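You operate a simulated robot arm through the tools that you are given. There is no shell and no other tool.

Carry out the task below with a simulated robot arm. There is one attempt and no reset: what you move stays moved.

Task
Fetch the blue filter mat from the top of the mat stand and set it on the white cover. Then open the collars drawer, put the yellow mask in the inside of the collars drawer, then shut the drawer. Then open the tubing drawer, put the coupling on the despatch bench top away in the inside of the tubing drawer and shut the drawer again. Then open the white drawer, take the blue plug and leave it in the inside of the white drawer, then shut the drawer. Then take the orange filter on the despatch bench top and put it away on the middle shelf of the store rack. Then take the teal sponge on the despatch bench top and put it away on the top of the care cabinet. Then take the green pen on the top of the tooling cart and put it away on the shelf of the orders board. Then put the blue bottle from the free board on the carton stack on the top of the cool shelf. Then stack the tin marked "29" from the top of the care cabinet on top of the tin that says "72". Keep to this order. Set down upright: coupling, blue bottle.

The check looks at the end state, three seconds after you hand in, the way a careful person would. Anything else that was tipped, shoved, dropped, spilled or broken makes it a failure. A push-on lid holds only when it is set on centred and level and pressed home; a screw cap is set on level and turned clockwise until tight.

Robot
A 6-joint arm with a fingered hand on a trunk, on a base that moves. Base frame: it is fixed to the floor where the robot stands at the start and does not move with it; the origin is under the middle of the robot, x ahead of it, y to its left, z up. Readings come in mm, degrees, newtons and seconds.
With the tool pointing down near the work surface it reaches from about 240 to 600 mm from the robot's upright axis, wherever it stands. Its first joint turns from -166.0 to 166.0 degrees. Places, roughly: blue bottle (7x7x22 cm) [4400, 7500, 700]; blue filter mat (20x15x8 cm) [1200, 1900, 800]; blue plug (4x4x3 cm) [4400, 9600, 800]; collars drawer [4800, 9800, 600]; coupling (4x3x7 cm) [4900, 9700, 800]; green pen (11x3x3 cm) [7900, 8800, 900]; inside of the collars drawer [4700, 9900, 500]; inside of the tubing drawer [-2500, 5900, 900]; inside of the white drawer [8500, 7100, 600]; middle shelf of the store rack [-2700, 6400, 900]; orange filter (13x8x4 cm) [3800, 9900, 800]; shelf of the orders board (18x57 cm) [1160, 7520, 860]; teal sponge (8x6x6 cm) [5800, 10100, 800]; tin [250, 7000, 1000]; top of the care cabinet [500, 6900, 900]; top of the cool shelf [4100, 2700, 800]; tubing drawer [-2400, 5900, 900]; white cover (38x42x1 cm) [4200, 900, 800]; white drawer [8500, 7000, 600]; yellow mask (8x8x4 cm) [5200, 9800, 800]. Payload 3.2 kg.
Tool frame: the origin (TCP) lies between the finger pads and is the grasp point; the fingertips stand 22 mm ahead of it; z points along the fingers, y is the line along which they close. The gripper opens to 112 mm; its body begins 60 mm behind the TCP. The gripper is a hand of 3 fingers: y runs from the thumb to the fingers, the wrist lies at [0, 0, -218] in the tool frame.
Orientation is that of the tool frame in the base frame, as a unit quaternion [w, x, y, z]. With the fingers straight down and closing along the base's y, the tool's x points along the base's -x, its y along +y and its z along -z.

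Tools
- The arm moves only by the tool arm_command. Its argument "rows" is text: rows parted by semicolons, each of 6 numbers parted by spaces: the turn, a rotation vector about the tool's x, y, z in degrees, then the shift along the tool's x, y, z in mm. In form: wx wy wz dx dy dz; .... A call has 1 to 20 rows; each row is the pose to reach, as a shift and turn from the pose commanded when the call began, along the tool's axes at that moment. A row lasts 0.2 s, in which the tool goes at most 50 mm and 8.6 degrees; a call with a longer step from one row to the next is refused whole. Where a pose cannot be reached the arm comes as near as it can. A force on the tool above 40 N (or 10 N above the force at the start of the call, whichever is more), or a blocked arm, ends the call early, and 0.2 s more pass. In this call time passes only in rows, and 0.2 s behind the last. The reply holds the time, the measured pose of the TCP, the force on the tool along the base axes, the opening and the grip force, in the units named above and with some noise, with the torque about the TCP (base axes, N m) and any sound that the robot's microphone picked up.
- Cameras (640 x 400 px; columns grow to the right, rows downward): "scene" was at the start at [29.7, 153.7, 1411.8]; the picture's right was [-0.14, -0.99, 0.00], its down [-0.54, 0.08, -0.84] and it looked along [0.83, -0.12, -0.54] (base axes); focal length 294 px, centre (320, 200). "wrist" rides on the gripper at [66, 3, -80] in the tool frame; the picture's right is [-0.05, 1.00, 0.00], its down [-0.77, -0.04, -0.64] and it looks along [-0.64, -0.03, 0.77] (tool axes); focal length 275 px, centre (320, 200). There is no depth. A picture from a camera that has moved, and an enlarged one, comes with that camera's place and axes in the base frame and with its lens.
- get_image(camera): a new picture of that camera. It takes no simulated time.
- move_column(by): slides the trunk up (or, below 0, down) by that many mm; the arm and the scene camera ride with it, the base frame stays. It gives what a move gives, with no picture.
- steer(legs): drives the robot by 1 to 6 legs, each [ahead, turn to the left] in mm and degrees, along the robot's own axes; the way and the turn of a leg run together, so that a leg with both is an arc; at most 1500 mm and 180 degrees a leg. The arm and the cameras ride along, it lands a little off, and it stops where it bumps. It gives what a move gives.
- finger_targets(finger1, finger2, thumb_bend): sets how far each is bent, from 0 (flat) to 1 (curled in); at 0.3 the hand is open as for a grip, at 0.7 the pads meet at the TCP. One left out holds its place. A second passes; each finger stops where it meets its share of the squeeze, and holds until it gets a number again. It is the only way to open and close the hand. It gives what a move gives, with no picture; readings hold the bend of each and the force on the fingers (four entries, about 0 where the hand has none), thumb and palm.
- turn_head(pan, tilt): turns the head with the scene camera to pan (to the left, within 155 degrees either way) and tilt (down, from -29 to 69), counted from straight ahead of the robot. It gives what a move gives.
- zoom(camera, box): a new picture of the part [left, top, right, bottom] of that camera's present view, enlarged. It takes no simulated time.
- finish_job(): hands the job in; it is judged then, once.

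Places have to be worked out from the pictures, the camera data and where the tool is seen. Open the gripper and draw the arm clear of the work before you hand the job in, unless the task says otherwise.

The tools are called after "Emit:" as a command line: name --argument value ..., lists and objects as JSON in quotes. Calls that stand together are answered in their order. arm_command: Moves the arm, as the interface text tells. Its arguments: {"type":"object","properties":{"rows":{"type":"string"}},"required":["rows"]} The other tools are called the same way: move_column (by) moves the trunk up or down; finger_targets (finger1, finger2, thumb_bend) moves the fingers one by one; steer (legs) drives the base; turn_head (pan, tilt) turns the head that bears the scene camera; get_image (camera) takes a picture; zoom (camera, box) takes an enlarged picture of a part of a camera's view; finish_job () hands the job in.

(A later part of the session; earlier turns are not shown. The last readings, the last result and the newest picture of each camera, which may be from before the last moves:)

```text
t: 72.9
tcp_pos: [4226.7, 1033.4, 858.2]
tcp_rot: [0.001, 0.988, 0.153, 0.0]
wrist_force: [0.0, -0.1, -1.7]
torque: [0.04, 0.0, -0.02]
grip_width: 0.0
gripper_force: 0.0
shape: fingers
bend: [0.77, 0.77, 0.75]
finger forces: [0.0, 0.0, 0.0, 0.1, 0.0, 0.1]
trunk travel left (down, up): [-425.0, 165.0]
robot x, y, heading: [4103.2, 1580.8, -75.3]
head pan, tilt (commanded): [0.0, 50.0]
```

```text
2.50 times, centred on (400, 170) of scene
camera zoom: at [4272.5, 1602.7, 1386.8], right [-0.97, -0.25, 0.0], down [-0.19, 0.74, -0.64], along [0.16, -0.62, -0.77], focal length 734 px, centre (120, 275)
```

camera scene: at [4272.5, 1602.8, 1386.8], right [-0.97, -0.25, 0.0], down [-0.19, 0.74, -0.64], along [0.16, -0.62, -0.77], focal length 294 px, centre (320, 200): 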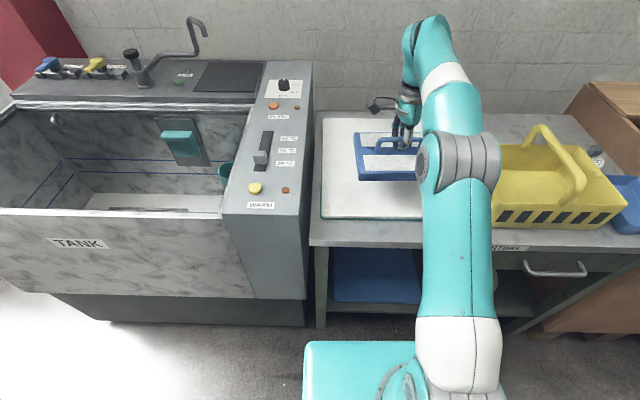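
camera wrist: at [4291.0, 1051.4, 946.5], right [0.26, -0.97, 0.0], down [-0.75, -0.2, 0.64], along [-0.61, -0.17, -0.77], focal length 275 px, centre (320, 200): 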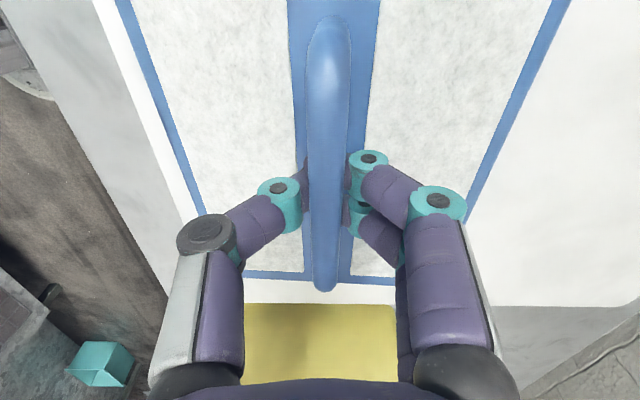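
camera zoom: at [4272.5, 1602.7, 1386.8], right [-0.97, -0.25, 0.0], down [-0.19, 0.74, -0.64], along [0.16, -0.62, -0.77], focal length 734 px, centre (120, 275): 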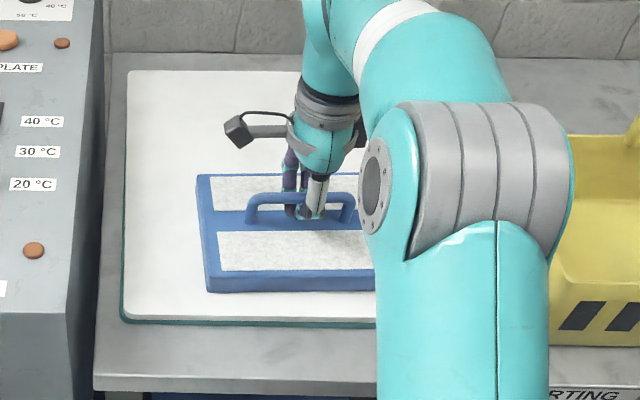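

The mat edge still follows the hand down, so it has not landed. I keep lowering.

Emit:
arm_command --rows "0 0 0 0 0 2; 0 0 0 0 0 5; 0 0 0 0 0 5"

Emit:
zoom --camera "scene" --box '[300, 90, 500, 250]'

Emit:
arm_command --rows "0 0 0 0 0 2; 0 0 0 0 0 5; 0 0 0 0 0 5"

Emit:
zoom --camera "scene" --box '[300, 90, 500, 250]'

```text
t: 73.7
tcp_pos: [4226.6, 1033.7, 853.6]
tcp_rot: [0.0, 0.988, 0.154, 0.0]
wrist_force: [-0.6, -0.1, -0.2]
torque: [0.0, -0.02, 0.01]
grip_width: 0.2
gripper_force: 0.1
shape: fingers
bend: [0.77, 0.77, 0.75]
finger forces: [0.1, 0.0, 0.0, 0.0, 0.1, 0.0]
trunk travel left (down, up): [-425.0, 165.0]
robot x, y, heading: [4106.2, 1575.9, -75.3]
head pan, tilt (commanded): [0.0, 50.0]
```

```text
2.50 times, centred on (400, 170) of scene
camera zoom: at [4272.5, 1602.9, 1386.8], right [-0.97, -0.25, 0.0], down [-0.19, 0.74, -0.64], along [0.16, -0.62, -0.77], focal length 734 px, centre (120, 275)
```

zoom: 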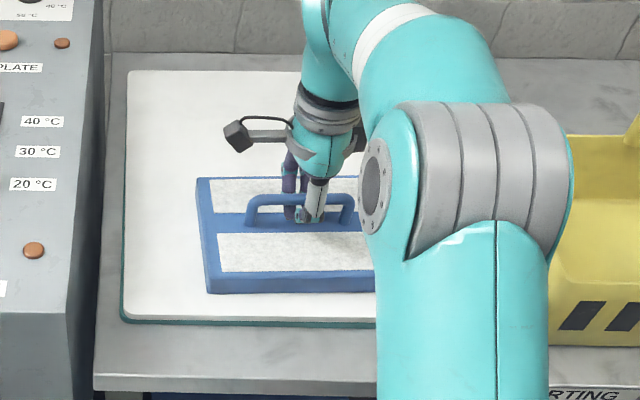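

```text
t: 74.5
tcp_pos: [4227.6, 1034.6, 847.7]
tcp_rot: [-0.001, 0.988, 0.154, 0.0]
wrist_force: [0.2, -0.3, 0.1]
torque: [0.0, -0.01, -0.01]
grip_width: 0.0
gripper_force: 0.1
shape: fingers
bend: [0.77, 0.77, 0.75]
finger forces: [0.0, 0.0, 0.0, 0.0, 0.1, 0.1]
trunk travel left (down, up): [-425.0, 165.0]
robot x, y, heading: [4106.9, 1579.7, -75.3]
head pan, tilt (commanded): [0.0, 50.0]
```

```text
2.50 times, centred on (400, 170) of scene
camera zoom: at [4272.5, 1602.9, 1386.8], right [-0.97, -0.25, 0.0], down [-0.19, 0.74, -0.64], along [0.16, -0.62, -0.77], focal length 734 px, centre (120, 275)
```

zoom: 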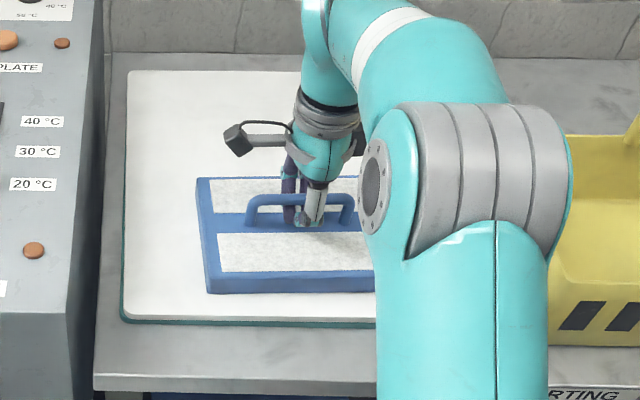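

The mat has landed (weight off the hand at TCP z ≈ 854). I raise 4 mm to keep the tips off the mat base, then open the fingers to 0.4.

Emit:
arm_command --rows "0 0 0 0 0 -4; 0 0 0 0 0 -4"

Emit:
finger_targets --finger1 0.42 --finger2 0.42 --thumb_bend 0.42

Emit:
get_image --camera "wrist"

```text
t: 75.1
tcp_pos: [4226.1, 1034.6, 851.5]
tcp_rot: [0.0, 0.988, 0.153, -0.001]
wrist_force: [-0.1, 1.0, 0.7]
torque: [0.01, -0.02, -0.02]
grip_width: 0.1
gripper_force: 0.1
shape: fingers
bend: [0.77, 0.77, 0.75]
finger forces: [0.0, 0.0, 0.0, 0.0, 0.1, 0.1]
trunk travel left (down, up): [-425.0, 165.0]
robot x, y, heading: [4107.4, 1577.2, -75.3]
head pan, tilt (commanded): [0.0, 50.0]
```

```text
t: 76.1
tcp_pos: [4226.9, 1034.8, 854.0]
tcp_rot: [0.001, 0.988, 0.154, 0.0]
wrist_force: [0.8, -3.0, 20.0]
torque: [0.43, 0.14, 0.01]
grip_width: 75.9
gripper_force: 9.6
shape: fingers
bend: [0.43, 0.43, 0.43]
finger forces: [2.4, 2.2, 0.0, 0.1, 15.4, 0.1]
trunk travel left (down, up): [-425.0, 165.0]
robot x, y, heading: [4105.4, 1579.4, -75.3]
head pan, tilt (commanded): [0.0, 50.0]
```

```text
taken
camera wrist: at [4290.1, 1052.5, 933.7], right [0.26, -0.97, 0.0], down [-0.75, -0.2, 0.64], along [-0.61, -0.17, -0.77], focal length 275 px, centre (320, 200)
```

wrist: 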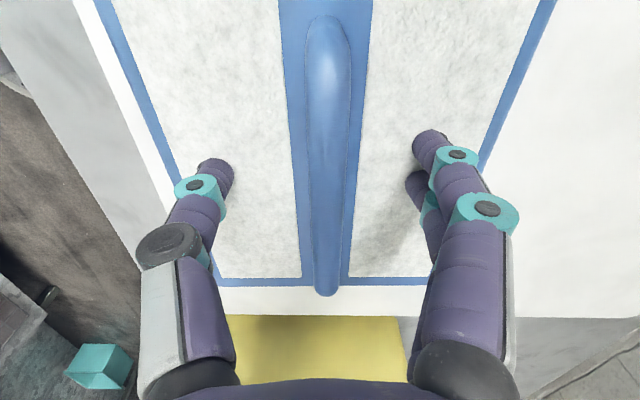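

The tips lightly press the mat base; the mat is free. I lift straight up clear of the handle.

Emit:
arm_command --rows "0 0 0 0 0 -10; 0 0 0 0 0 -35; 0 0 0 0 0 -70; 0 0 0 0 0 -110; 0 0 0 0 0 -110"

Emit:
get_image --camera "wrist"

Emit:
zoom --camera "scene" --box '[300, 90, 500, 250]'

```text
t: 77.3
tcp_pos: [4225.0, 1032.8, 960.3]
tcp_rot: [-0.001, 0.988, 0.154, 0.0]
wrist_force: [-0.3, 0.9, -0.6]
torque: [-0.01, 0.02, 0.04]
grip_width: 78.1
gripper_force: 0.0
shape: fingers
bend: [0.42, 0.42, 0.42]
finger forces: [0.0, 0.1, 0.0, 0.0, 0.0, 0.0]
trunk travel left (down, up): [-425.0, 165.0]
robot x, y, heading: [4108.8, 1579.7, -75.2]
head pan, tilt (commanded): [0.0, 50.0]
```

```text
taken
camera wrist: at [4290.0, 1051.6, 1040.0], right [0.26, -0.97, 0.0], down [-0.75, -0.2, 0.64], along [-0.61, -0.16, -0.77], focal length 275 px, centre (320, 200)
```

wrist: 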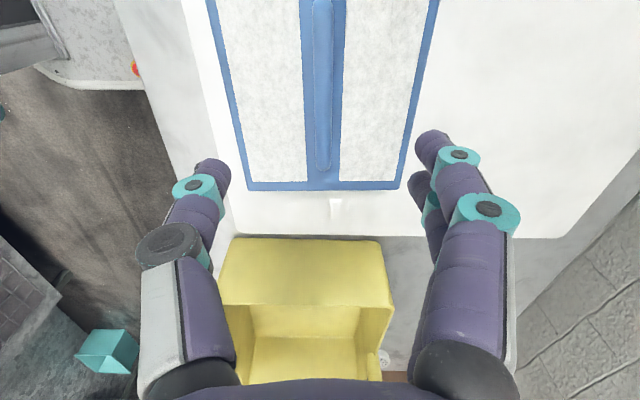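

```text
2.50 times, centred on (400, 170) of scene
camera zoom: at [4272.5, 1602.9, 1386.8], right [-0.97, -0.25, 0.0], down [-0.19, 0.74, -0.64], along [0.16, -0.62, -0.77], focal length 734 px, centre (120, 275)
```

zoom: 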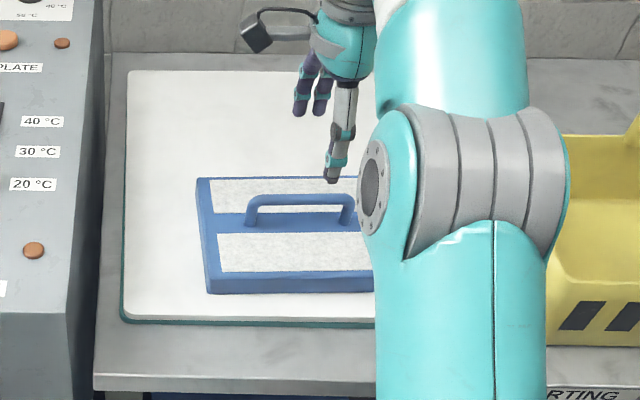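

The mat rests well inside the cover. I draw the arm back up to its travelling pose with the tool turned back.

Emit:
arm_command --rows "0 0 -7 4 -10 -30; 0 0 -14 8 -25 -60; 0 0 -21 12 -45 -90; 0 0 -28 18 -65 -110; 0 0 -35 24 -85 -125; 0 0 -42 30 -105 -130; 0 0 -49 36 -125 -130; 0 0 -56 42 -145 -130; 0 0 -63 48 -163 -130; 0 0 -70 54 -180 -130; 0 0 -77 58 -197 -130; 0 0 -84 63 -213 -130; 0 0 -87 63 -213 -130; 0 0 -87 63 -213 -130"

Emit:
turn_head --pan 90 --tilt 12

Emit:
get_image --camera "scene"

Emit:
turn_head --pan 150 --tilt 12

Emit:
get_image --camera "scene"

```text
t: 80.3
tcp_pos: [4221.7, 1257.3, 1091.9]
tcp_rot: [0.0, 0.61, 0.793, 0.0]
wrist_force: [0.3, -0.8, 0.4]
torque: [0.0, 0.0, 0.0]
grip_width: 77.9
gripper_force: 0.1
shape: fingers
bend: [0.42, 0.42, 0.42]
finger forces: [0.0, 0.1, 0.1, 0.1, 0.0, 0.0]
trunk travel left (down, up): [-425.0, 165.0]
robot x, y, heading: [4108.3, 1578.7, -75.4]
head pan, tilt (commanded): [0.0, 50.0]
```

```text
t: 82.0
tcp_pos: [4222.8, 1255.9, 1092.2]
tcp_rot: [0.0, 0.611, 0.792, 0.0]
wrist_force: [0.2, -0.5, 0.3]
torque: [0.02, 0.0, 0.0]
grip_width: 77.9
gripper_force: 0.0
shape: fingers
bend: [0.42, 0.42, 0.42]
finger forces: [0.0, 0.1, 0.1, 0.0, 0.1, 0.1]
trunk travel left (down, up): [-425.0, 165.0]
robot x, y, heading: [4106.0, 1576.1, -75.2]
head pan, tilt (commanded): [90.0, 12.0]
```

```text
taken
camera scene: at [4343.2, 1701.0, 1445.4], right [0.25, -0.97, 0.0], down [-0.2, -0.05, -0.98], along [0.95, 0.25, -0.21], focal length 294 px, centre (320, 200)
```

scene: 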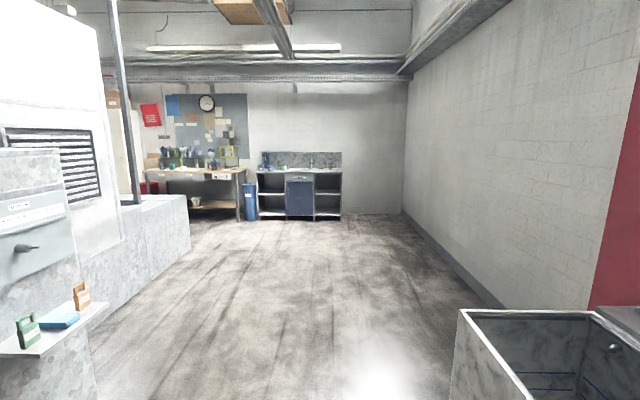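

```text
t: 83.3
tcp_pos: [4222.7, 1255.9, 1091.8]
tcp_rot: [0.0, 0.611, 0.792, 0.0]
wrist_force: [0.2, 0.0, 0.7]
torque: [-0.03, -0.01, 0.0]
grip_width: 77.8
gripper_force: 0.1
shape: fingers
bend: [0.42, 0.42, 0.42]
finger forces: [0.0, 0.0, 0.0, 0.0, 0.0, 0.0]
trunk travel left (down, up): [-425.0, 165.0]
robot x, y, heading: [4110.2, 1576.4, -75.2]
head pan, tilt (commanded): [150.0, 12.0]
```

```text
taken
camera scene: at [4277.7, 1767.4, 1445.4], right [0.96, -0.27, 0.0], down [-0.06, -0.2, -0.98], along [0.26, 0.94, -0.21], focal length 294 px, centre (320, 200)
```

scene: 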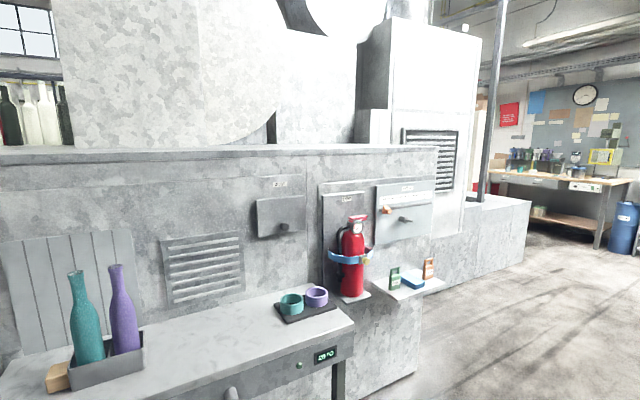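

The way to the despatch bench leads round the big machine. I back off from the bench and drive down the aisle towards the far end for a look round the corner.

Emit:
steer --legs '[[-150, 0], [0, 98], [1500, 0], [1500, 0]]'

Emit:
turn_head --pan 35 --tilt 12

Emit:
get_image --camera "scene"

```text
t: 102.7
tcp_pos: [7107.1, 3012.9, 1093.2]
tcp_rot: [0.0, -0.19, 0.982, 0.001]
wrist_force: [0.2, -0.5, -0.2]
torque: [-0.01, 0.01, -0.01]
grip_width: 77.9
gripper_force: 0.0
shape: fingers
bend: [0.42, 0.42, 0.42]
finger forces: [0.0, 0.1, 0.1, 0.1, 0.0, 0.1]
trunk travel left (down, up): [-425.0, 165.0]
robot x, y, heading: [6802.8, 2857.0, 21.5]
head pan, tilt (commanded): [150.0, 12.0]
```

```text
t: 104.6
tcp_pos: [7107.1, 3013.3, 1091.5]
tcp_rot: [0.0, -0.19, 0.982, -0.001]
wrist_force: [-0.2, -0.5, 0.1]
torque: [-0.03, 0.01, 0.01]
grip_width: 78.1
gripper_force: 0.1
shape: fingers
bend: [0.42, 0.42, 0.42]
finger forces: [0.0, 0.1, 0.1, 0.0, 0.1, 0.1]
trunk travel left (down, up): [-425.0, 165.0]
robot x, y, heading: [6802.1, 2856.8, 21.9]
head pan, tilt (commanded): [35.0, 12.0]
```

```text
taken
camera scene: at [6738.4, 3069.0, 1445.4], right [0.84, -0.55, 0.0], down [-0.11, -0.17, -0.98], along [0.54, 0.82, -0.21], focal length 294 px, centre (320, 200)
```

scene: 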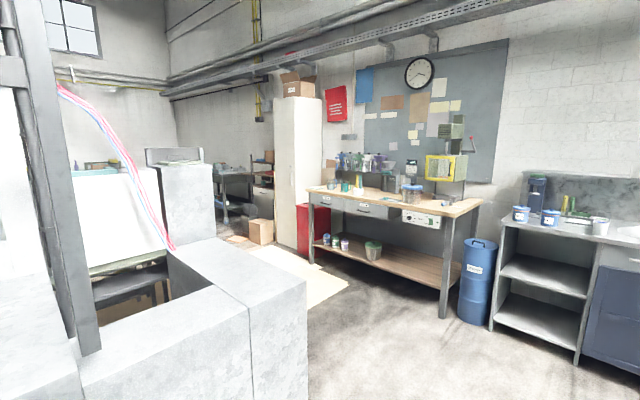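

There is a passage about 1.3 m wide between the grey block (corner near (7450,4270)) and the notice-board bench (front near (8774,4331)–(8450,5838)). I drive into it along its middle.

Emit:
steer --legs '[[0, 17], [1500, 0], [165, 0], [0, 62.6], [1000, 0]]'

Emit:
turn_head --pan 0 --tilt 15

Emit:
get_image --camera "scene"

```text
t: 121.4
tcp_pos: [7798.3, 5176.7, 1092.8]
tcp_rot: [-0.001, 0.768, -0.641, 0.0]
wrist_force: [-0.6, -0.2, 0.1]
torque: [-0.02, 0.02, 0.03]
grip_width: 78.2
gripper_force: 0.1
shape: fingers
bend: [0.42, 0.42, 0.42]
finger forces: [0.0, 0.0, 0.0, 0.1, 0.0, 0.1]
trunk travel left (down, up): [-425.0, 165.0]
robot x, y, heading: [7890.8, 4847.1, 100.4]
head pan, tilt (commanded): [35.0, 12.0]
```

```text
t: 122.4
tcp_pos: [7796.9, 5176.1, 1092.2]
tcp_rot: [0.0, 0.768, -0.641, 0.0]
wrist_force: [0.6, 0.8, 0.0]
torque: [-0.03, 0.04, 0.02]
grip_width: 78.0
gripper_force: 0.0
shape: fingers
bend: [0.42, 0.42, 0.42]
finger forces: [0.0, 0.0, 0.1, 0.1, 0.0, 0.0]
trunk travel left (down, up): [-425.0, 165.0]
robot x, y, heading: [7890.8, 4845.5, 100.0]
head pan, tilt (commanded): [0.0, 15.0]
```

```text
taken
camera scene: at [7721.5, 4851.2, 1440.5], right [0.98, 0.18, 0.0], down [0.05, -0.25, -0.97], along [-0.17, 0.95, -0.26], focal length 294 px, centre (320, 200)
```

scene: 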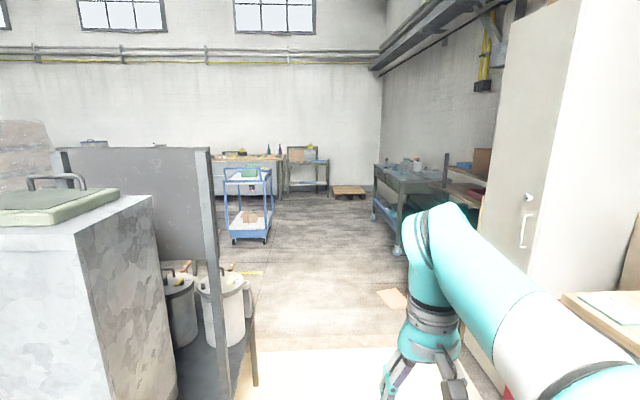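

Beyond the passage I see an open hall with a blue cart, a bench behind it and another cart on the right. I zoom in for a better view.

Emit:
zoom --camera "scene" --box '[170, 130, 410, 280]'

Emit:
zoom --camera "scene" --box '[360, 130, 500, 260]'

```text
2.67 times, centred on (290, 205) of scene
camera zoom: at [7721.5, 4851.2, 1440.5], right [0.98, 0.18, 0.0], down [0.05, -0.25, -0.97], along [-0.17, 0.95, -0.26], focal length 783 px, centre (400, 187)
```

zoom: 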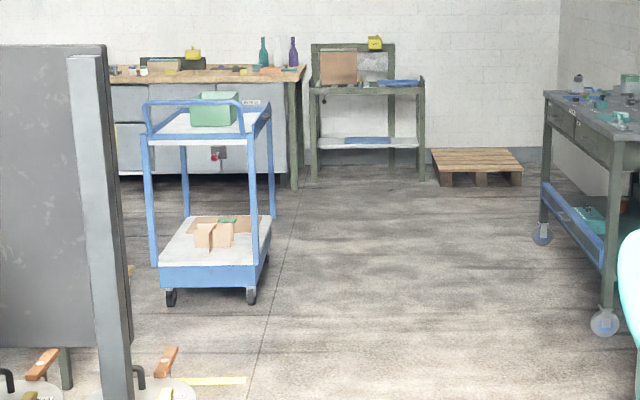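

```text
3.08 times, centred on (430, 195) of scene
camera zoom: at [7721.5, 4851.2, 1440.5], right [0.98, 0.18, 0.0], down [0.05, -0.25, -0.97], along [-0.17, 0.95, -0.26], focal length 903 px, centre (-18, 215)
```

zoom: 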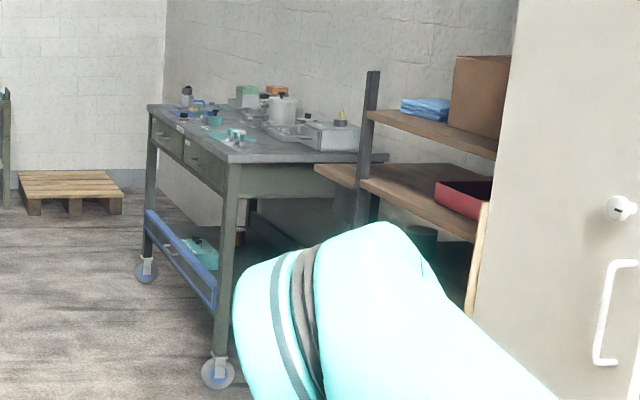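

The despatch bench stands along the far wall behind the blue cart. I drive straight on about 1950 mm to open up the view, staying clear of the cardboard sheet on the floor at about (7936,7100).

Emit:
steer --legs '[[1200, 0], [750, 0]]'

Emit:
turn_head --pan 25 --tilt 15

Emit:
get_image --camera "scene"

Emit:
turn_head --pan 75 --tilt 15

Emit:
get_image --camera "scene"

Emit:
turn_head --pan -40 --tilt 20

Emit:
get_image --camera "scene"

```text
t: 132.2
tcp_pos: [7453.0, 7121.0, 1091.8]
tcp_rot: [-0.001, 0.77, -0.638, 0.0]
wrist_force: [1.3, -0.3, -0.1]
torque: [0.01, -0.02, -0.03]
grip_width: 77.9
gripper_force: 0.0
shape: fingers
bend: [0.42, 0.42, 0.42]
finger forces: [0.0, 0.0, 0.1, 0.0, 0.0, 0.0]
trunk travel left (down, up): [-425.0, 165.0]
robot x, y, heading: [7549.3, 6792.1, 100.7]
head pan, tilt (commanded): [0.0, 15.0]
```

```text
t: 133.1
tcp_pos: [7453.7, 7120.2, 1091.3]
tcp_rot: [0.0, 0.771, -0.637, 0.0]
wrist_force: [0.3, -0.5, 0.5]
torque: [0.0, -0.01, 0.02]
grip_width: 77.9
gripper_force: 0.0
shape: fingers
bend: [0.42, 0.42, 0.42]
finger forces: [0.0, 0.0, 0.0, 0.0, 0.0, 0.0]
trunk travel left (down, up): [-425.0, 165.0]
robot x, y, heading: [7547.5, 6789.6, 100.9]
head pan, tilt (commanded): [25.0, 15.0]
```

```text
taken
camera scene: at [7343.0, 6779.1, 1440.5], right [0.81, 0.58, 0.0], down [0.15, -0.21, -0.97], along [-0.56, 0.78, -0.26], focal length 294 px, centre (320, 200)
```

scene: 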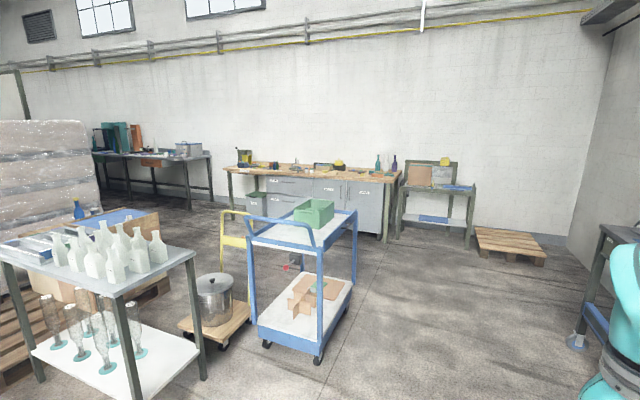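

```text
t: 134.3
tcp_pos: [7454.5, 7121.1, 1093.0]
tcp_rot: [-0.001, 0.77, -0.638, 0.0]
wrist_force: [0.3, -0.1, -0.4]
torque: [0.0, -0.02, -0.02]
grip_width: 77.7
gripper_force: 0.1
shape: fingers
bend: [0.42, 0.42, 0.42]
finger forces: [0.0, 0.0, 0.1, 0.1, 0.1, 0.1]
trunk travel left (down, up): [-425.0, 165.0]
robot x, y, heading: [7550.5, 6796.7, 100.6]
head pan, tilt (commanded): [75.0, 15.0]
```

```text
taken
camera scene: at [7304.3, 6710.2, 1440.5], right [0.08, 1.0, 0.0], down [0.26, -0.02, -0.97], along [-0.96, 0.07, -0.26], focal length 294 px, centre (320, 200)
```

scene: 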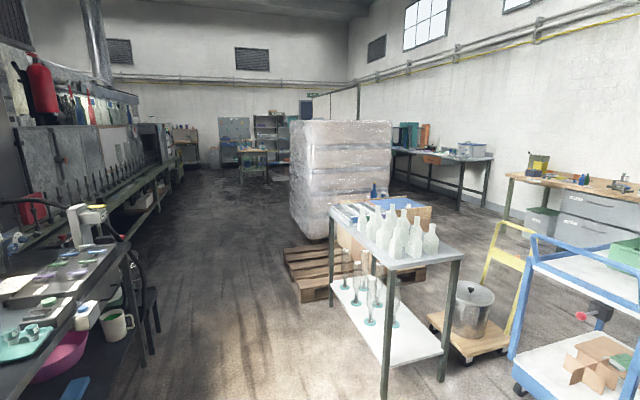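

```text
t: 136.2
tcp_pos: [7454.3, 7119.5, 1092.6]
tcp_rot: [0.0, 0.771, -0.637, 0.0]
wrist_force: [0.5, 0.1, -0.1]
torque: [-0.01, 0.0, 0.03]
grip_width: 78.2
gripper_force: 0.0
shape: fingers
bend: [0.42, 0.42, 0.42]
finger forces: [0.0, 0.0, 0.1, 0.0, 0.0, 0.0]
trunk travel left (down, up): [-425.0, 165.0]
robot x, y, heading: [7552.3, 6796.2, 100.6]
head pan, tilt (commanded): [-40.0, 20.0]
```

```text
taken
camera scene: at [7442.9, 6784.5, 1432.4], right [0.87, -0.49, 0.0], down [-0.17, -0.3, -0.94], along [0.46, 0.82, -0.34], focal length 294 px, centre (320, 200)
```

scene: 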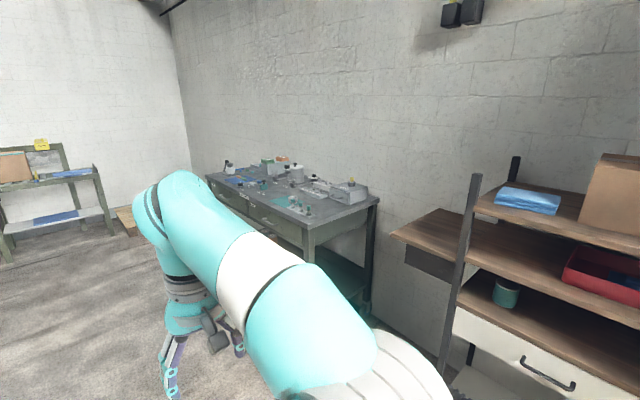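

The map is clear: despatch bench ahead-left, white drawer unit to the right, tooling cart at the right, carton stack with blue bottle to the left. I drive round the blue cart's right side to a point in front of the despatch bench.

Emit:
steer --legs '[[0, 6.6], [1500, 0], [700, 0], [0, 66.5], [1400, 0], [0, -72]]'

Emit:
turn_head --pan 0 --tilt 30

Emit:
get_image --camera "scene"

```text
t: 160.1
tcp_pos: [5424.4, 9393.9, 1093.0]
tcp_rot: [0.0, 0.768, -0.64, -0.001]
wrist_force: [-0.6, -0.1, -0.5]
torque: [0.01, 0.01, 0.03]
grip_width: 78.0
gripper_force: 0.1
shape: fingers
bend: [0.42, 0.42, 0.42]
finger forces: [0.1, 0.0, 0.0, 0.0, 0.0, 0.0]
trunk travel left (down, up): [-425.0, 165.0]
robot x, y, heading: [5514.9, 9063.9, 100.2]
head pan, tilt (commanded): [-40.0, 20.0]
```

```text
t: 161.2
tcp_pos: [5426.8, 9394.3, 1091.8]
tcp_rot: [0.0, 0.768, -0.641, -0.001]
wrist_force: [0.2, 0.4, -0.9]
torque: [-0.01, 0.04, 0.02]
grip_width: 77.8
gripper_force: 0.0
shape: fingers
bend: [0.42, 0.42, 0.42]
finger forces: [0.1, 0.1, 0.0, 0.0, 0.1, 0.1]
trunk travel left (down, up): [-425.0, 165.0]
robot x, y, heading: [5519.0, 9067.1, 100.4]
head pan, tilt (commanded): [0.0, 30.0]
```

```text
taken
camera scene: at [5350.0, 9065.8, 1416.3], right [0.98, 0.18, 0.0], down [0.09, -0.49, -0.87], along [-0.15, 0.85, -0.5], focal length 294 px, centre (320, 200)
```

scene: 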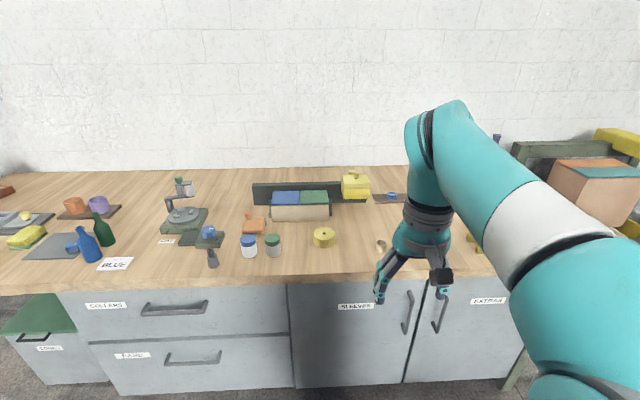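

Emit:
zoom --camera "scene" --box '[0, 150, 200, 290]'

Emit:
zoom --camera "scene" --box '[140, 160, 400, 300]'

Emit:
zoom --camera "scene" --box '[0, 270, 300, 400]'

```text
2.86 times, centred on (100, 220) of scene
camera zoom: at [5350.0, 9065.8, 1416.3], right [0.98, 0.18, 0.0], down [0.09, -0.49, -0.87], along [-0.15, 0.85, -0.5], focal length 838 px, centre (949, 143)
```

zoom: 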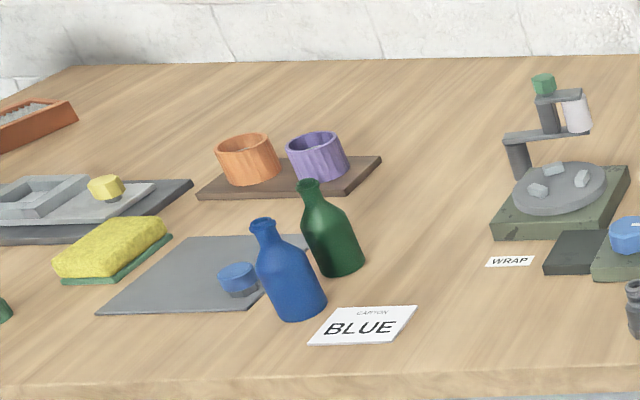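

```text
2.46 times, centred on (270, 230) of scene
camera zoom: at [5350.0, 9065.8, 1416.3], right [0.98, 0.18, 0.0], down [0.09, -0.49, -0.87], along [-0.15, 0.85, -0.5], focal length 722 px, centre (443, 126)
```

zoom: 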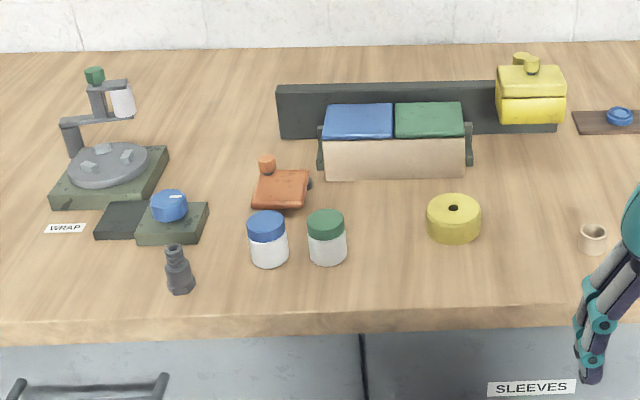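

```text
2.13 times, centred on (150, 335) of scene
camera zoom: at [5350.0, 9065.8, 1416.3], right [0.98, 0.18, 0.0], down [0.09, -0.49, -0.87], along [-0.15, 0.85, -0.5], focal length 626 px, centre (683, -88)
```

zoom: 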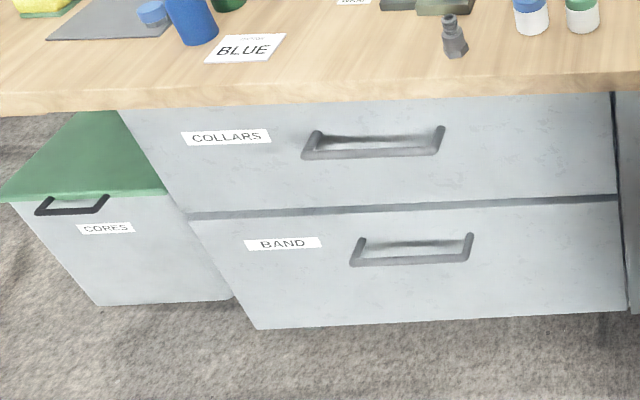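

I can identify the items: yellow disc (mask) near (5230,9840), grey coupling near (4920,9664), blue plug near (4450,9640), and the COLLARS drawer handle near (4844,9558). I move to a stance in line with the collars drawer handle, about 780 mm off.

Emit:
steer --legs '[[0, 108], [580, 0], [0, -106.5]]'

Emit:
turn_head --pan 0 --tilt 40

Emit:
get_image --camera "scene"

Emit:
get_image --camera "wrist"

```text
t: 173.5
tcp_pos: [4880.1, 9084.8, 1091.6]
tcp_rot: [-0.001, 0.802, -0.597, 0.0]
wrist_force: [0.9, -0.2, 0.2]
torque: [0.0, -0.01, -0.02]
grip_width: 78.0
gripper_force: 0.1
shape: fingers
bend: [0.42, 0.42, 0.42]
finger forces: [0.0, 0.1, 0.0, 0.0, 0.1, 0.0]
trunk travel left (down, up): [-425.0, 165.0]
robot x, y, heading: [5008.5, 8767.3, 106.5]
head pan, tilt (commanded): [0.0, 30.0]
```

```text
t: 174.2
tcp_pos: [4879.9, 9084.3, 1093.1]
tcp_rot: [0.0, 0.802, -0.598, 0.0]
wrist_force: [0.5, 0.0, 0.1]
torque: [0.02, 0.0, 0.02]
grip_width: 77.7
gripper_force: 0.0
shape: fingers
bend: [0.42, 0.42, 0.42]
finger forces: [0.1, 0.0, 0.0, 0.2, 0.0, 0.1]
trunk travel left (down, up): [-425.0, 165.0]
robot x, y, heading: [5012.3, 8767.9, 106.5]
head pan, tilt (commanded): [0.0, 40.0]
```

```text
taken
camera scene: at [4841.3, 8745.1, 1401.0], right [0.96, 0.28, 0.0], down [0.18, -0.62, -0.77], along [-0.22, 0.73, -0.64], focal length 294 px, centre (320, 200)
```

scene: 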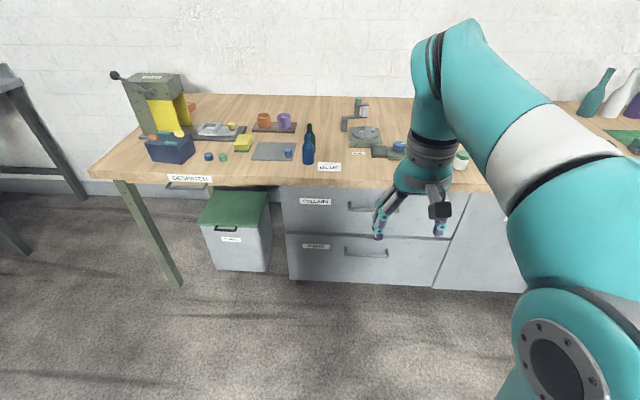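

```text
taken
camera wrist: at [4895.3, 9020.5, 1172.0], right [-0.97, -0.24, 0.0], down [-0.19, 0.75, 0.64], along [-0.15, 0.62, -0.77], focal length 275 px, centre (320, 200)
```

wrist: 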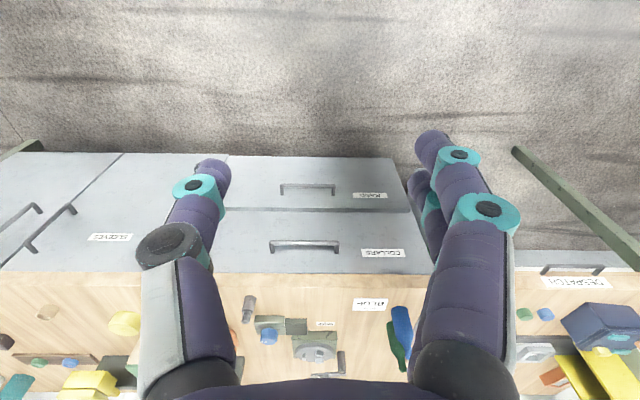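

Triangulating the two views: bench top z ≈ 793 with its edge running at 14°, and the COLLARS handle centre at about (4796,9604,664), ~190 mm long. I move 70 mm nearer and lower the trunk by 300 mm so the hand can take the handle horizontally.

Emit:
steer --legs '[[70, -2.5]]'

Emit:
move_column --by -300

Emit:
turn_head --pan 0 --tilt 35

Emit:
get_image --camera "scene"

```text
t: 175.3
tcp_pos: [4876.0, 9158.4, 1092.5]
tcp_rot: [0.0, 0.788, -0.616, 0.0]
wrist_force: [-0.2, 0.0, -0.7]
torque: [-0.01, -0.02, -0.02]
grip_width: 77.8
gripper_force: 0.0
shape: fingers
bend: [0.42, 0.42, 0.42]
finger forces: [0.0, 0.0, 0.1, 0.1, 0.0, 0.1]
trunk travel left (down, up): [-425.0, 165.0]
robot x, y, heading: [4987.6, 8835.4, 104.2]
head pan, tilt (commanded): [0.0, 40.0]
```

```text
t: 178.3
tcp_pos: [4875.1, 9157.9, 790.9]
tcp_rot: [0.0, 0.788, -0.616, 0.0]
wrist_force: [0.3, 0.8, 0.5]
torque: [-0.01, 0.02, -0.03]
grip_width: 78.0
gripper_force: 0.1
shape: fingers
bend: [0.42, 0.42, 0.42]
finger forces: [0.0, 0.0, 0.0, 0.1, 0.0, 0.0]
trunk travel left (down, up): [-125.0, 465.0]
robot x, y, heading: [4985.8, 8835.5, 104.1]
head pan, tilt (commanded): [0.0, 40.0]
```

```text
t: 178.9
tcp_pos: [4875.1, 9159.7, 792.1]
tcp_rot: [0.0, 0.788, -0.616, 0.0]
wrist_force: [0.7, 0.5, -0.1]
torque: [-0.02, -0.01, 0.0]
grip_width: 78.0
gripper_force: 0.0
shape: fingers
bend: [0.42, 0.42, 0.42]
finger forces: [0.0, 0.1, 0.0, 0.0, 0.0, 0.0]
trunk travel left (down, up): [-125.0, 465.0]
robot x, y, heading: [4989.8, 8835.5, 104.1]
head pan, tilt (commanded): [0.0, 35.0]
```

```text
taken
camera scene: at [4821.0, 8824.0, 1108.5], right [0.97, 0.24, 0.0], down [0.14, -0.56, -0.82], along [-0.2, 0.79, -0.57], focal length 294 px, centre (320, 200)
```

scene: 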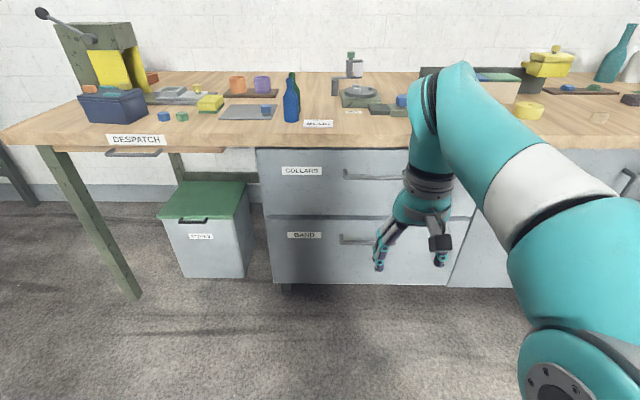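

I now swing the hand from pointing down to pointing forward at the drawer (fingers closing vertically), ending about 100 mm in front of the handle at z 664.

Emit:
arm_command --rows "-4.33 -4.33 4.33 -22 -1.9 8; -8.66 -8.66 8.66 -44 -3.8 16; -13 -13 13 -66 -5.7 24; -17.3 -17.3 17.3 -88 -7.6 32; -21.65 -21.65 21.65 -110 -9.5 40; -26 -26 26 -132 -11.4 48; -30.3 -30.3 30.3 -154 -13.3 56; -34.6 -34.6 34.6 -176 -15.2 64; -39 -39 39 -198 -17.1 72; -43.3 -43.3 43.3 -220 -19 80; -47.6 -47.6 47.6 -242 -21 88; -52 -52 52 -264 -23 96; -56.3 -56.3 56.3 -286 -25 104; -60.6 -60.6 60.6 -308 -26.6 112; -65 -65 65 -330 -28.5 120; -69.28 -69.28 69.28 -351 -30.5 127.5; -69.28 -69.28 69.28 -351 -30.5 127.5"

Emit:
get_image --camera "scene"

Emit:
get_image --camera "wrist"

```text
t: 182.5
tcp_pos: [4865.3, 9553.5, 716.1]
tcp_rot: [-0.104, -0.108, 0.714, 0.684]
wrist_force: [-0.6, -0.1, -0.7]
torque: [0.01, 0.01, 0.0]
grip_width: 77.8
gripper_force: 0.1
shape: fingers
bend: [0.42, 0.42, 0.42]
finger forces: [0.1, 0.0, 0.1, 0.1, 0.0, 0.1]
out of reach, approached as far as the arm can: row 13, 14, 15, 16, 17
trunk travel left (down, up): [-125.0, 465.0]
robot x, y, heading: [4987.2, 8836.1, 104.0]
head pan, tilt (commanded): [0.0, 35.0]
```

```text
taken
camera scene: at [4821.0, 8824.0, 1108.5], right [0.97, 0.24, 0.0], down [0.14, -0.56, -0.82], along [-0.2, 0.8, -0.57], focal length 294 px, centre (320, 200)
```

scene: 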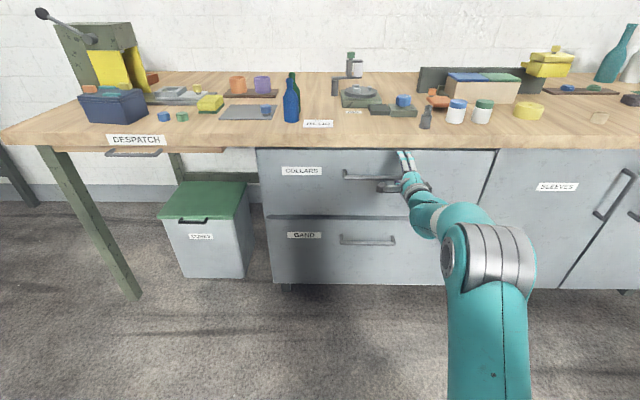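

```text
taken
camera wrist: at [4825.6, 9458.1, 721.3], right [0.03, 0.06, 1.0], down [0.92, -0.38, -0.01], along [0.38, 0.92, -0.06], focal length 275 px, centre (320, 200)
```

wrist: 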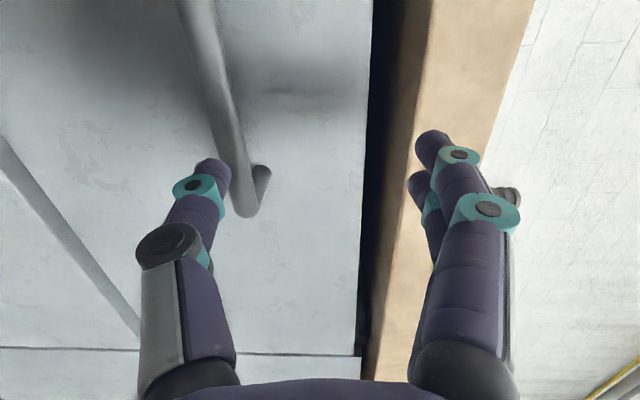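

The hand reached the forward orientation but the exact position was out of reach (it sits at (4865,9553,716), high). I back it off 60 mm along the tool and then use the trunk to get the height.

Emit:
arm_command --rows "0 0 0 0 0 -20; 0 0 0 0 0 -40; 0 0 0 0 0 -60; 0 0 0 0 0 -60"

```text
t: 183.5
tcp_pos: [4888.5, 9506.6, 729.5]
tcp_rot: [-0.108, -0.11, 0.717, 0.68]
wrist_force: [-0.1, -0.2, -0.1]
torque: [0.01, 0.05, -0.02]
grip_width: 78.0
gripper_force: 0.1
shape: fingers
bend: [0.42, 0.42, 0.42]
finger forces: [0.1, 0.0, 0.1, 0.0, 0.0, 0.0]
out of reach, approached as far as the arm can: row 1, 2, 3, 4
trunk travel left (down, up): [-125.0, 465.0]
robot x, y, heading: [4988.7, 8836.9, 103.9]
head pan, tilt (commanded): [0.0, 35.0]
```

Coming nearer makes it less reachable, so the arm needs to be more stretched with the trunk lower. I lower the trunk by 65 mm more, which also brings the hand to the handle's height.

Emit:
move_column --by -80

Emit:
get_image --camera "wrist"

Emit:
get_image --camera "scene"

```text
t: 184.7
tcp_pos: [4888.9, 9505.2, 651.1]
tcp_rot: [-0.107, -0.108, 0.717, 0.68]
wrist_force: [0.0, 0.7, 0.4]
torque: [0.03, 0.04, -0.03]
grip_width: 78.0
gripper_force: 0.1
shape: fingers
bend: [0.42, 0.42, 0.42]
finger forces: [0.1, 0.0, 0.0, 0.0, 0.1, 0.1]
trunk travel left (down, up): [-45.0, 545.0]
robot x, y, heading: [4989.4, 8834.9, 104.1]
head pan, tilt (commanded): [0.0, 35.0]
```

```text
taken
camera wrist: at [4850.3, 9409.7, 656.8], right [0.03, 0.06, 1.0], down [0.93, -0.37, -0.01], along [0.37, 0.93, -0.07], focal length 275 px, centre (320, 200)
```

wrist: 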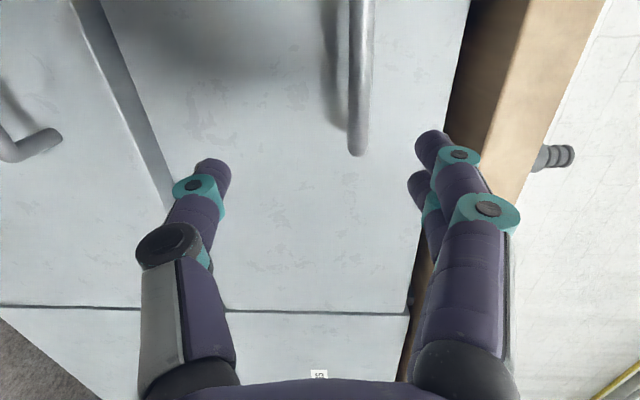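

```text
taken
camera scene: at [4821.0, 8824.0, 1028.5], right [0.97, 0.24, 0.0], down [0.14, -0.56, -0.82], along [-0.2, 0.8, -0.57], focal length 294 px, centre (320, 200)
```

scene: 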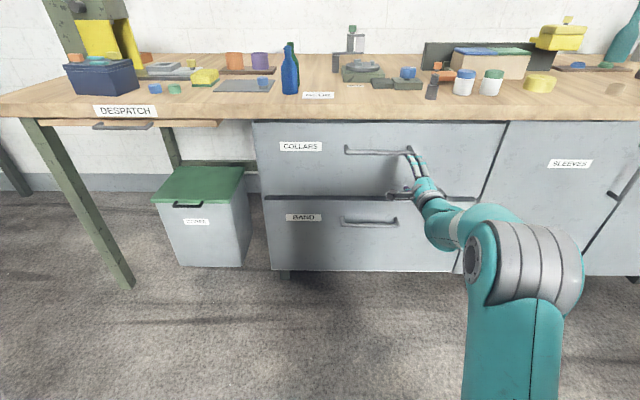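

The handle is confirmed near (4793,9609,668). I shift the hand sideways and level it to stand about 60 mm in front of the bar.

Emit:
arm_command --rows "-0.8 -0.9 0 16 5 16; -1.5 -1.8 0 31 10 32; -2.3 -2.7 0 47 15 48; -3 -3.5 0 62.7 20 64.6; -3 -3.5 0 62.7 20 64.6"

Emit:
get_image --camera "wrist"

Emit:
zoom --camera "scene" --box '[240, 100, 520, 280]'

```text
t: 185.9
tcp_pos: [4853.3, 9569.0, 687.2]
tcp_rot: [-0.093, -0.089, 0.703, 0.699]
wrist_force: [-0.7, -0.4, 0.0]
torque: [0.0, -0.02, 0.01]
grip_width: 77.8
gripper_force: 0.0
shape: fingers
bend: [0.42, 0.42, 0.42]
finger forces: [0.1, 0.0, 0.0, 0.0, 0.0, 0.1]
out of reach, approached as far as the arm can: row 1, 2, 3, 4, 5
trunk travel left (down, up): [-45.0, 545.0]
robot x, y, heading: [4988.7, 8835.5, 104.2]
head pan, tilt (commanded): [0.0, 35.0]
```

```text
taken
camera wrist: at [4808.9, 9473.7, 690.5], right [0.05, 0.02, 1.0], down [0.91, -0.42, -0.04], along [0.42, 0.91, -0.04], focal length 275 px, centre (320, 200)
```

wrist: 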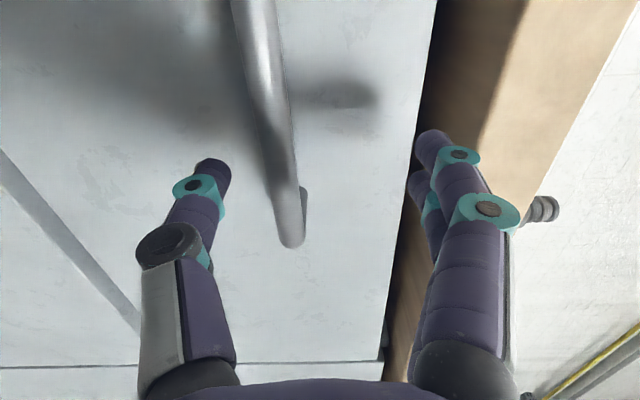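

```text
2.22 times, centred on (380, 190) of scene
camera zoom: at [4821.0, 8824.1, 1028.5], right [0.97, 0.24, 0.0], down [0.14, -0.56, -0.82], along [-0.2, 0.79, -0.57], focal length 652 px, centre (187, 222)
```

zoom: 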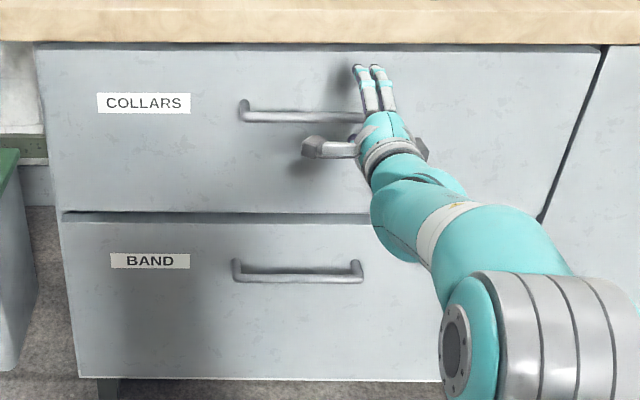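

The arm reaches height and direction but sits about 45 mm right of my aim. I lower the trunk 20 mm and turn the base left by 4° to bring the fingers in front of the handle's middle.

Emit:
move_column --by -20

Emit:
steer --legs '[[0, 4]]'

Emit:
get_image --camera "wrist"

Emit:
zoom --camera "scene" --box '[240, 100, 520, 280]'

```text
t: 186.6
tcp_pos: [4852.0, 9567.3, 667.0]
tcp_rot: [-0.094, -0.088, 0.703, 0.7]
wrist_force: [-0.3, 0.5, -0.2]
torque: [0.02, -0.01, 0.01]
grip_width: 77.7
gripper_force: 0.0
shape: fingers
bend: [0.42, 0.42, 0.42]
finger forces: [0.0, 0.1, 0.0, 0.0, 0.0, 0.0]
trunk travel left (down, up): [-25.0, 565.0]
robot x, y, heading: [4986.9, 8836.5, 104.0]
head pan, tilt (commanded): [0.0, 35.0]
```

```text
t: 187.4
tcp_pos: [4801.1, 9555.5, 668.1]
tcp_rot: [-0.118, -0.113, 0.7, 0.695]
wrist_force: [0.2, 0.7, 0.4]
torque: [0.01, -0.03, 0.02]
grip_width: 78.0
gripper_force: 0.0
shape: fingers
bend: [0.42, 0.42, 0.42]
finger forces: [0.0, 0.1, 0.0, 0.1, 0.0, 0.0]
trunk travel left (down, up): [-25.0, 565.0]
robot x, y, heading: [4986.3, 8833.7, 108.0]
head pan, tilt (commanded): [0.0, 35.0]
```

```text
taken
camera wrist: at [4764.6, 9459.4, 670.5], right [0.05, 0.02, 1.0], down [0.93, -0.35, -0.04], along [0.35, 0.94, -0.04], focal length 275 px, centre (320, 200)
```

wrist: 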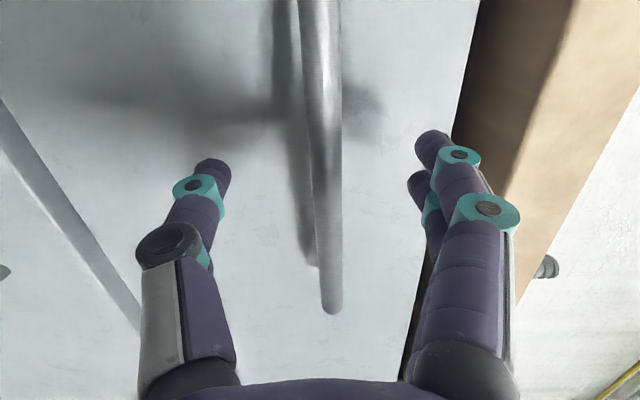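

```text
2.22 times, centred on (380, 190) of scene
camera zoom: at [4822.3, 8812.2, 1008.5], right [0.95, 0.31, 0.0], down [0.18, -0.55, -0.82], along [-0.25, 0.78, -0.57], focal length 652 px, centre (187, 222)
```

zoom: 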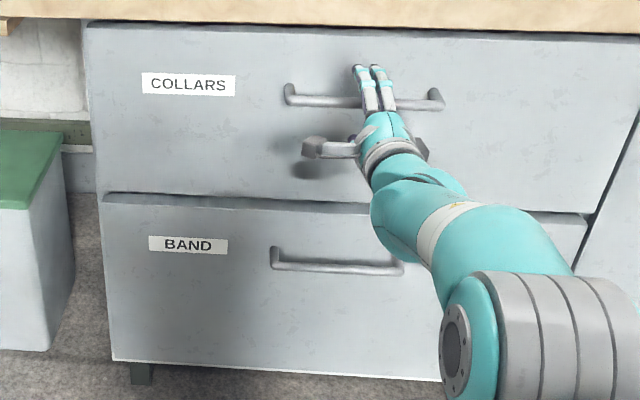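

The bar now lies centred between thumb and fingers, about 55–60 mm ahead. I drive the base forward 52 mm to bring it between the pads.

Emit:
steer --legs '[[52, 0]]'

Emit:
get_image --camera "wrist"

```text
t: 188.4
tcp_pos: [4789.2, 9590.9, 664.1]
tcp_rot: [-0.118, -0.115, 0.702, 0.693]
wrist_force: [7.8, -34.5, -6.1]
torque: [1.6, 0.47, -0.37]
grip_width: 79.5
gripper_force: 18.0
shape: fingers
bend: [0.41, 0.48, 0.42]
finger forces: [0.6, 34.3, 0.0, 0.0, 0.5, 0.0]
trunk travel left (down, up): [-25.0, 565.0]
robot x, y, heading: [4974.4, 8869.5, 108.0]
head pan, tilt (commanded): [0.0, 35.0]
stopped in leg 1: the force on the tool passed its limit at 142 N (the readings are from after the stop); the commanded pose is now the measured one
```

```text
taken
camera wrist: at [4753.5, 9493.1, 668.6], right [0.05, 0.03, 1.0], down [0.94, -0.35, -0.03], along [0.35, 0.94, -0.04], focal length 275 px, centre (320, 200)
```

wrist: 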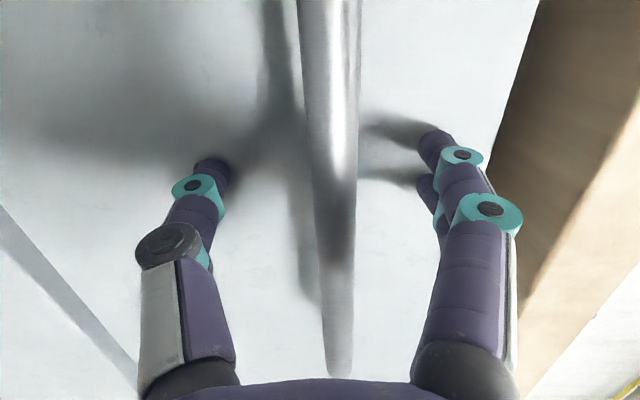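

A fingertip touched the drawer front, so the bar is now between the pads. I back off 5 mm to relieve the contact and close the hand on the bar.

Emit:
steer --legs '[[-6, 0]]'

Emit:
finger_targets --finger1 0.78 --finger2 0.78 --thumb_bend 0.78

Emit:
get_image --camera "wrist"

```text
t: 189.1
tcp_pos: [4792.0, 9586.5, 662.7]
tcp_rot: [-0.117, -0.115, 0.703, 0.692]
wrist_force: [-0.4, 0.1, 0.9]
torque: [-0.02, 0.0, -0.03]
grip_width: 78.4
gripper_force: 0.1
shape: fingers
bend: [0.42, 0.42, 0.42]
finger forces: [0.0, 0.0, 0.1, 0.0, 0.1, 0.1]
trunk travel left (down, up): [-25.0, 565.0]
robot x, y, heading: [4976.7, 8870.2, 108.1]
head pan, tilt (commanded): [0.0, 35.0]
```

```text
t: 190.1
tcp_pos: [4790.7, 9586.4, 663.2]
tcp_rot: [-0.118, -0.114, 0.702, 0.693]
wrist_force: [0.3, -0.5, 0.0]
torque: [-0.04, 0.03, -0.01]
grip_width: 0.0
gripper_force: 0.0
shape: fingers
bend: [0.76, 0.76, 0.75]
finger forces: [0.1, 0.0, 0.0, 0.0, 0.1, 0.0]
trunk travel left (down, up): [-25.0, 565.0]
robot x, y, heading: [4979.7, 8865.9, 108.0]
head pan, tilt (commanded): [0.0, 35.0]
```

```text
taken
camera wrist: at [4754.8, 9489.7, 667.2], right [0.05, 0.03, 1.0], down [0.94, -0.35, -0.03], along [0.35, 0.94, -0.04], focal length 275 px, centre (320, 200)
```

wrist: 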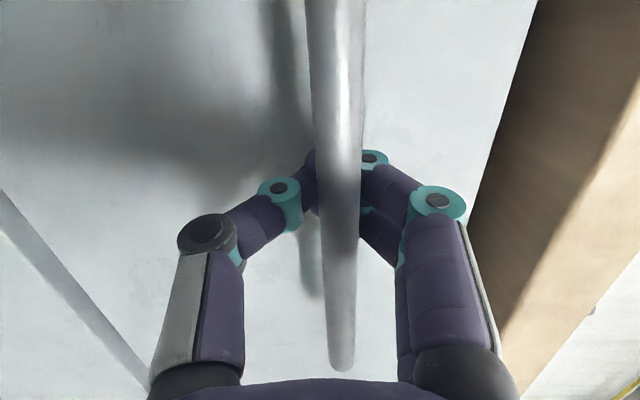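

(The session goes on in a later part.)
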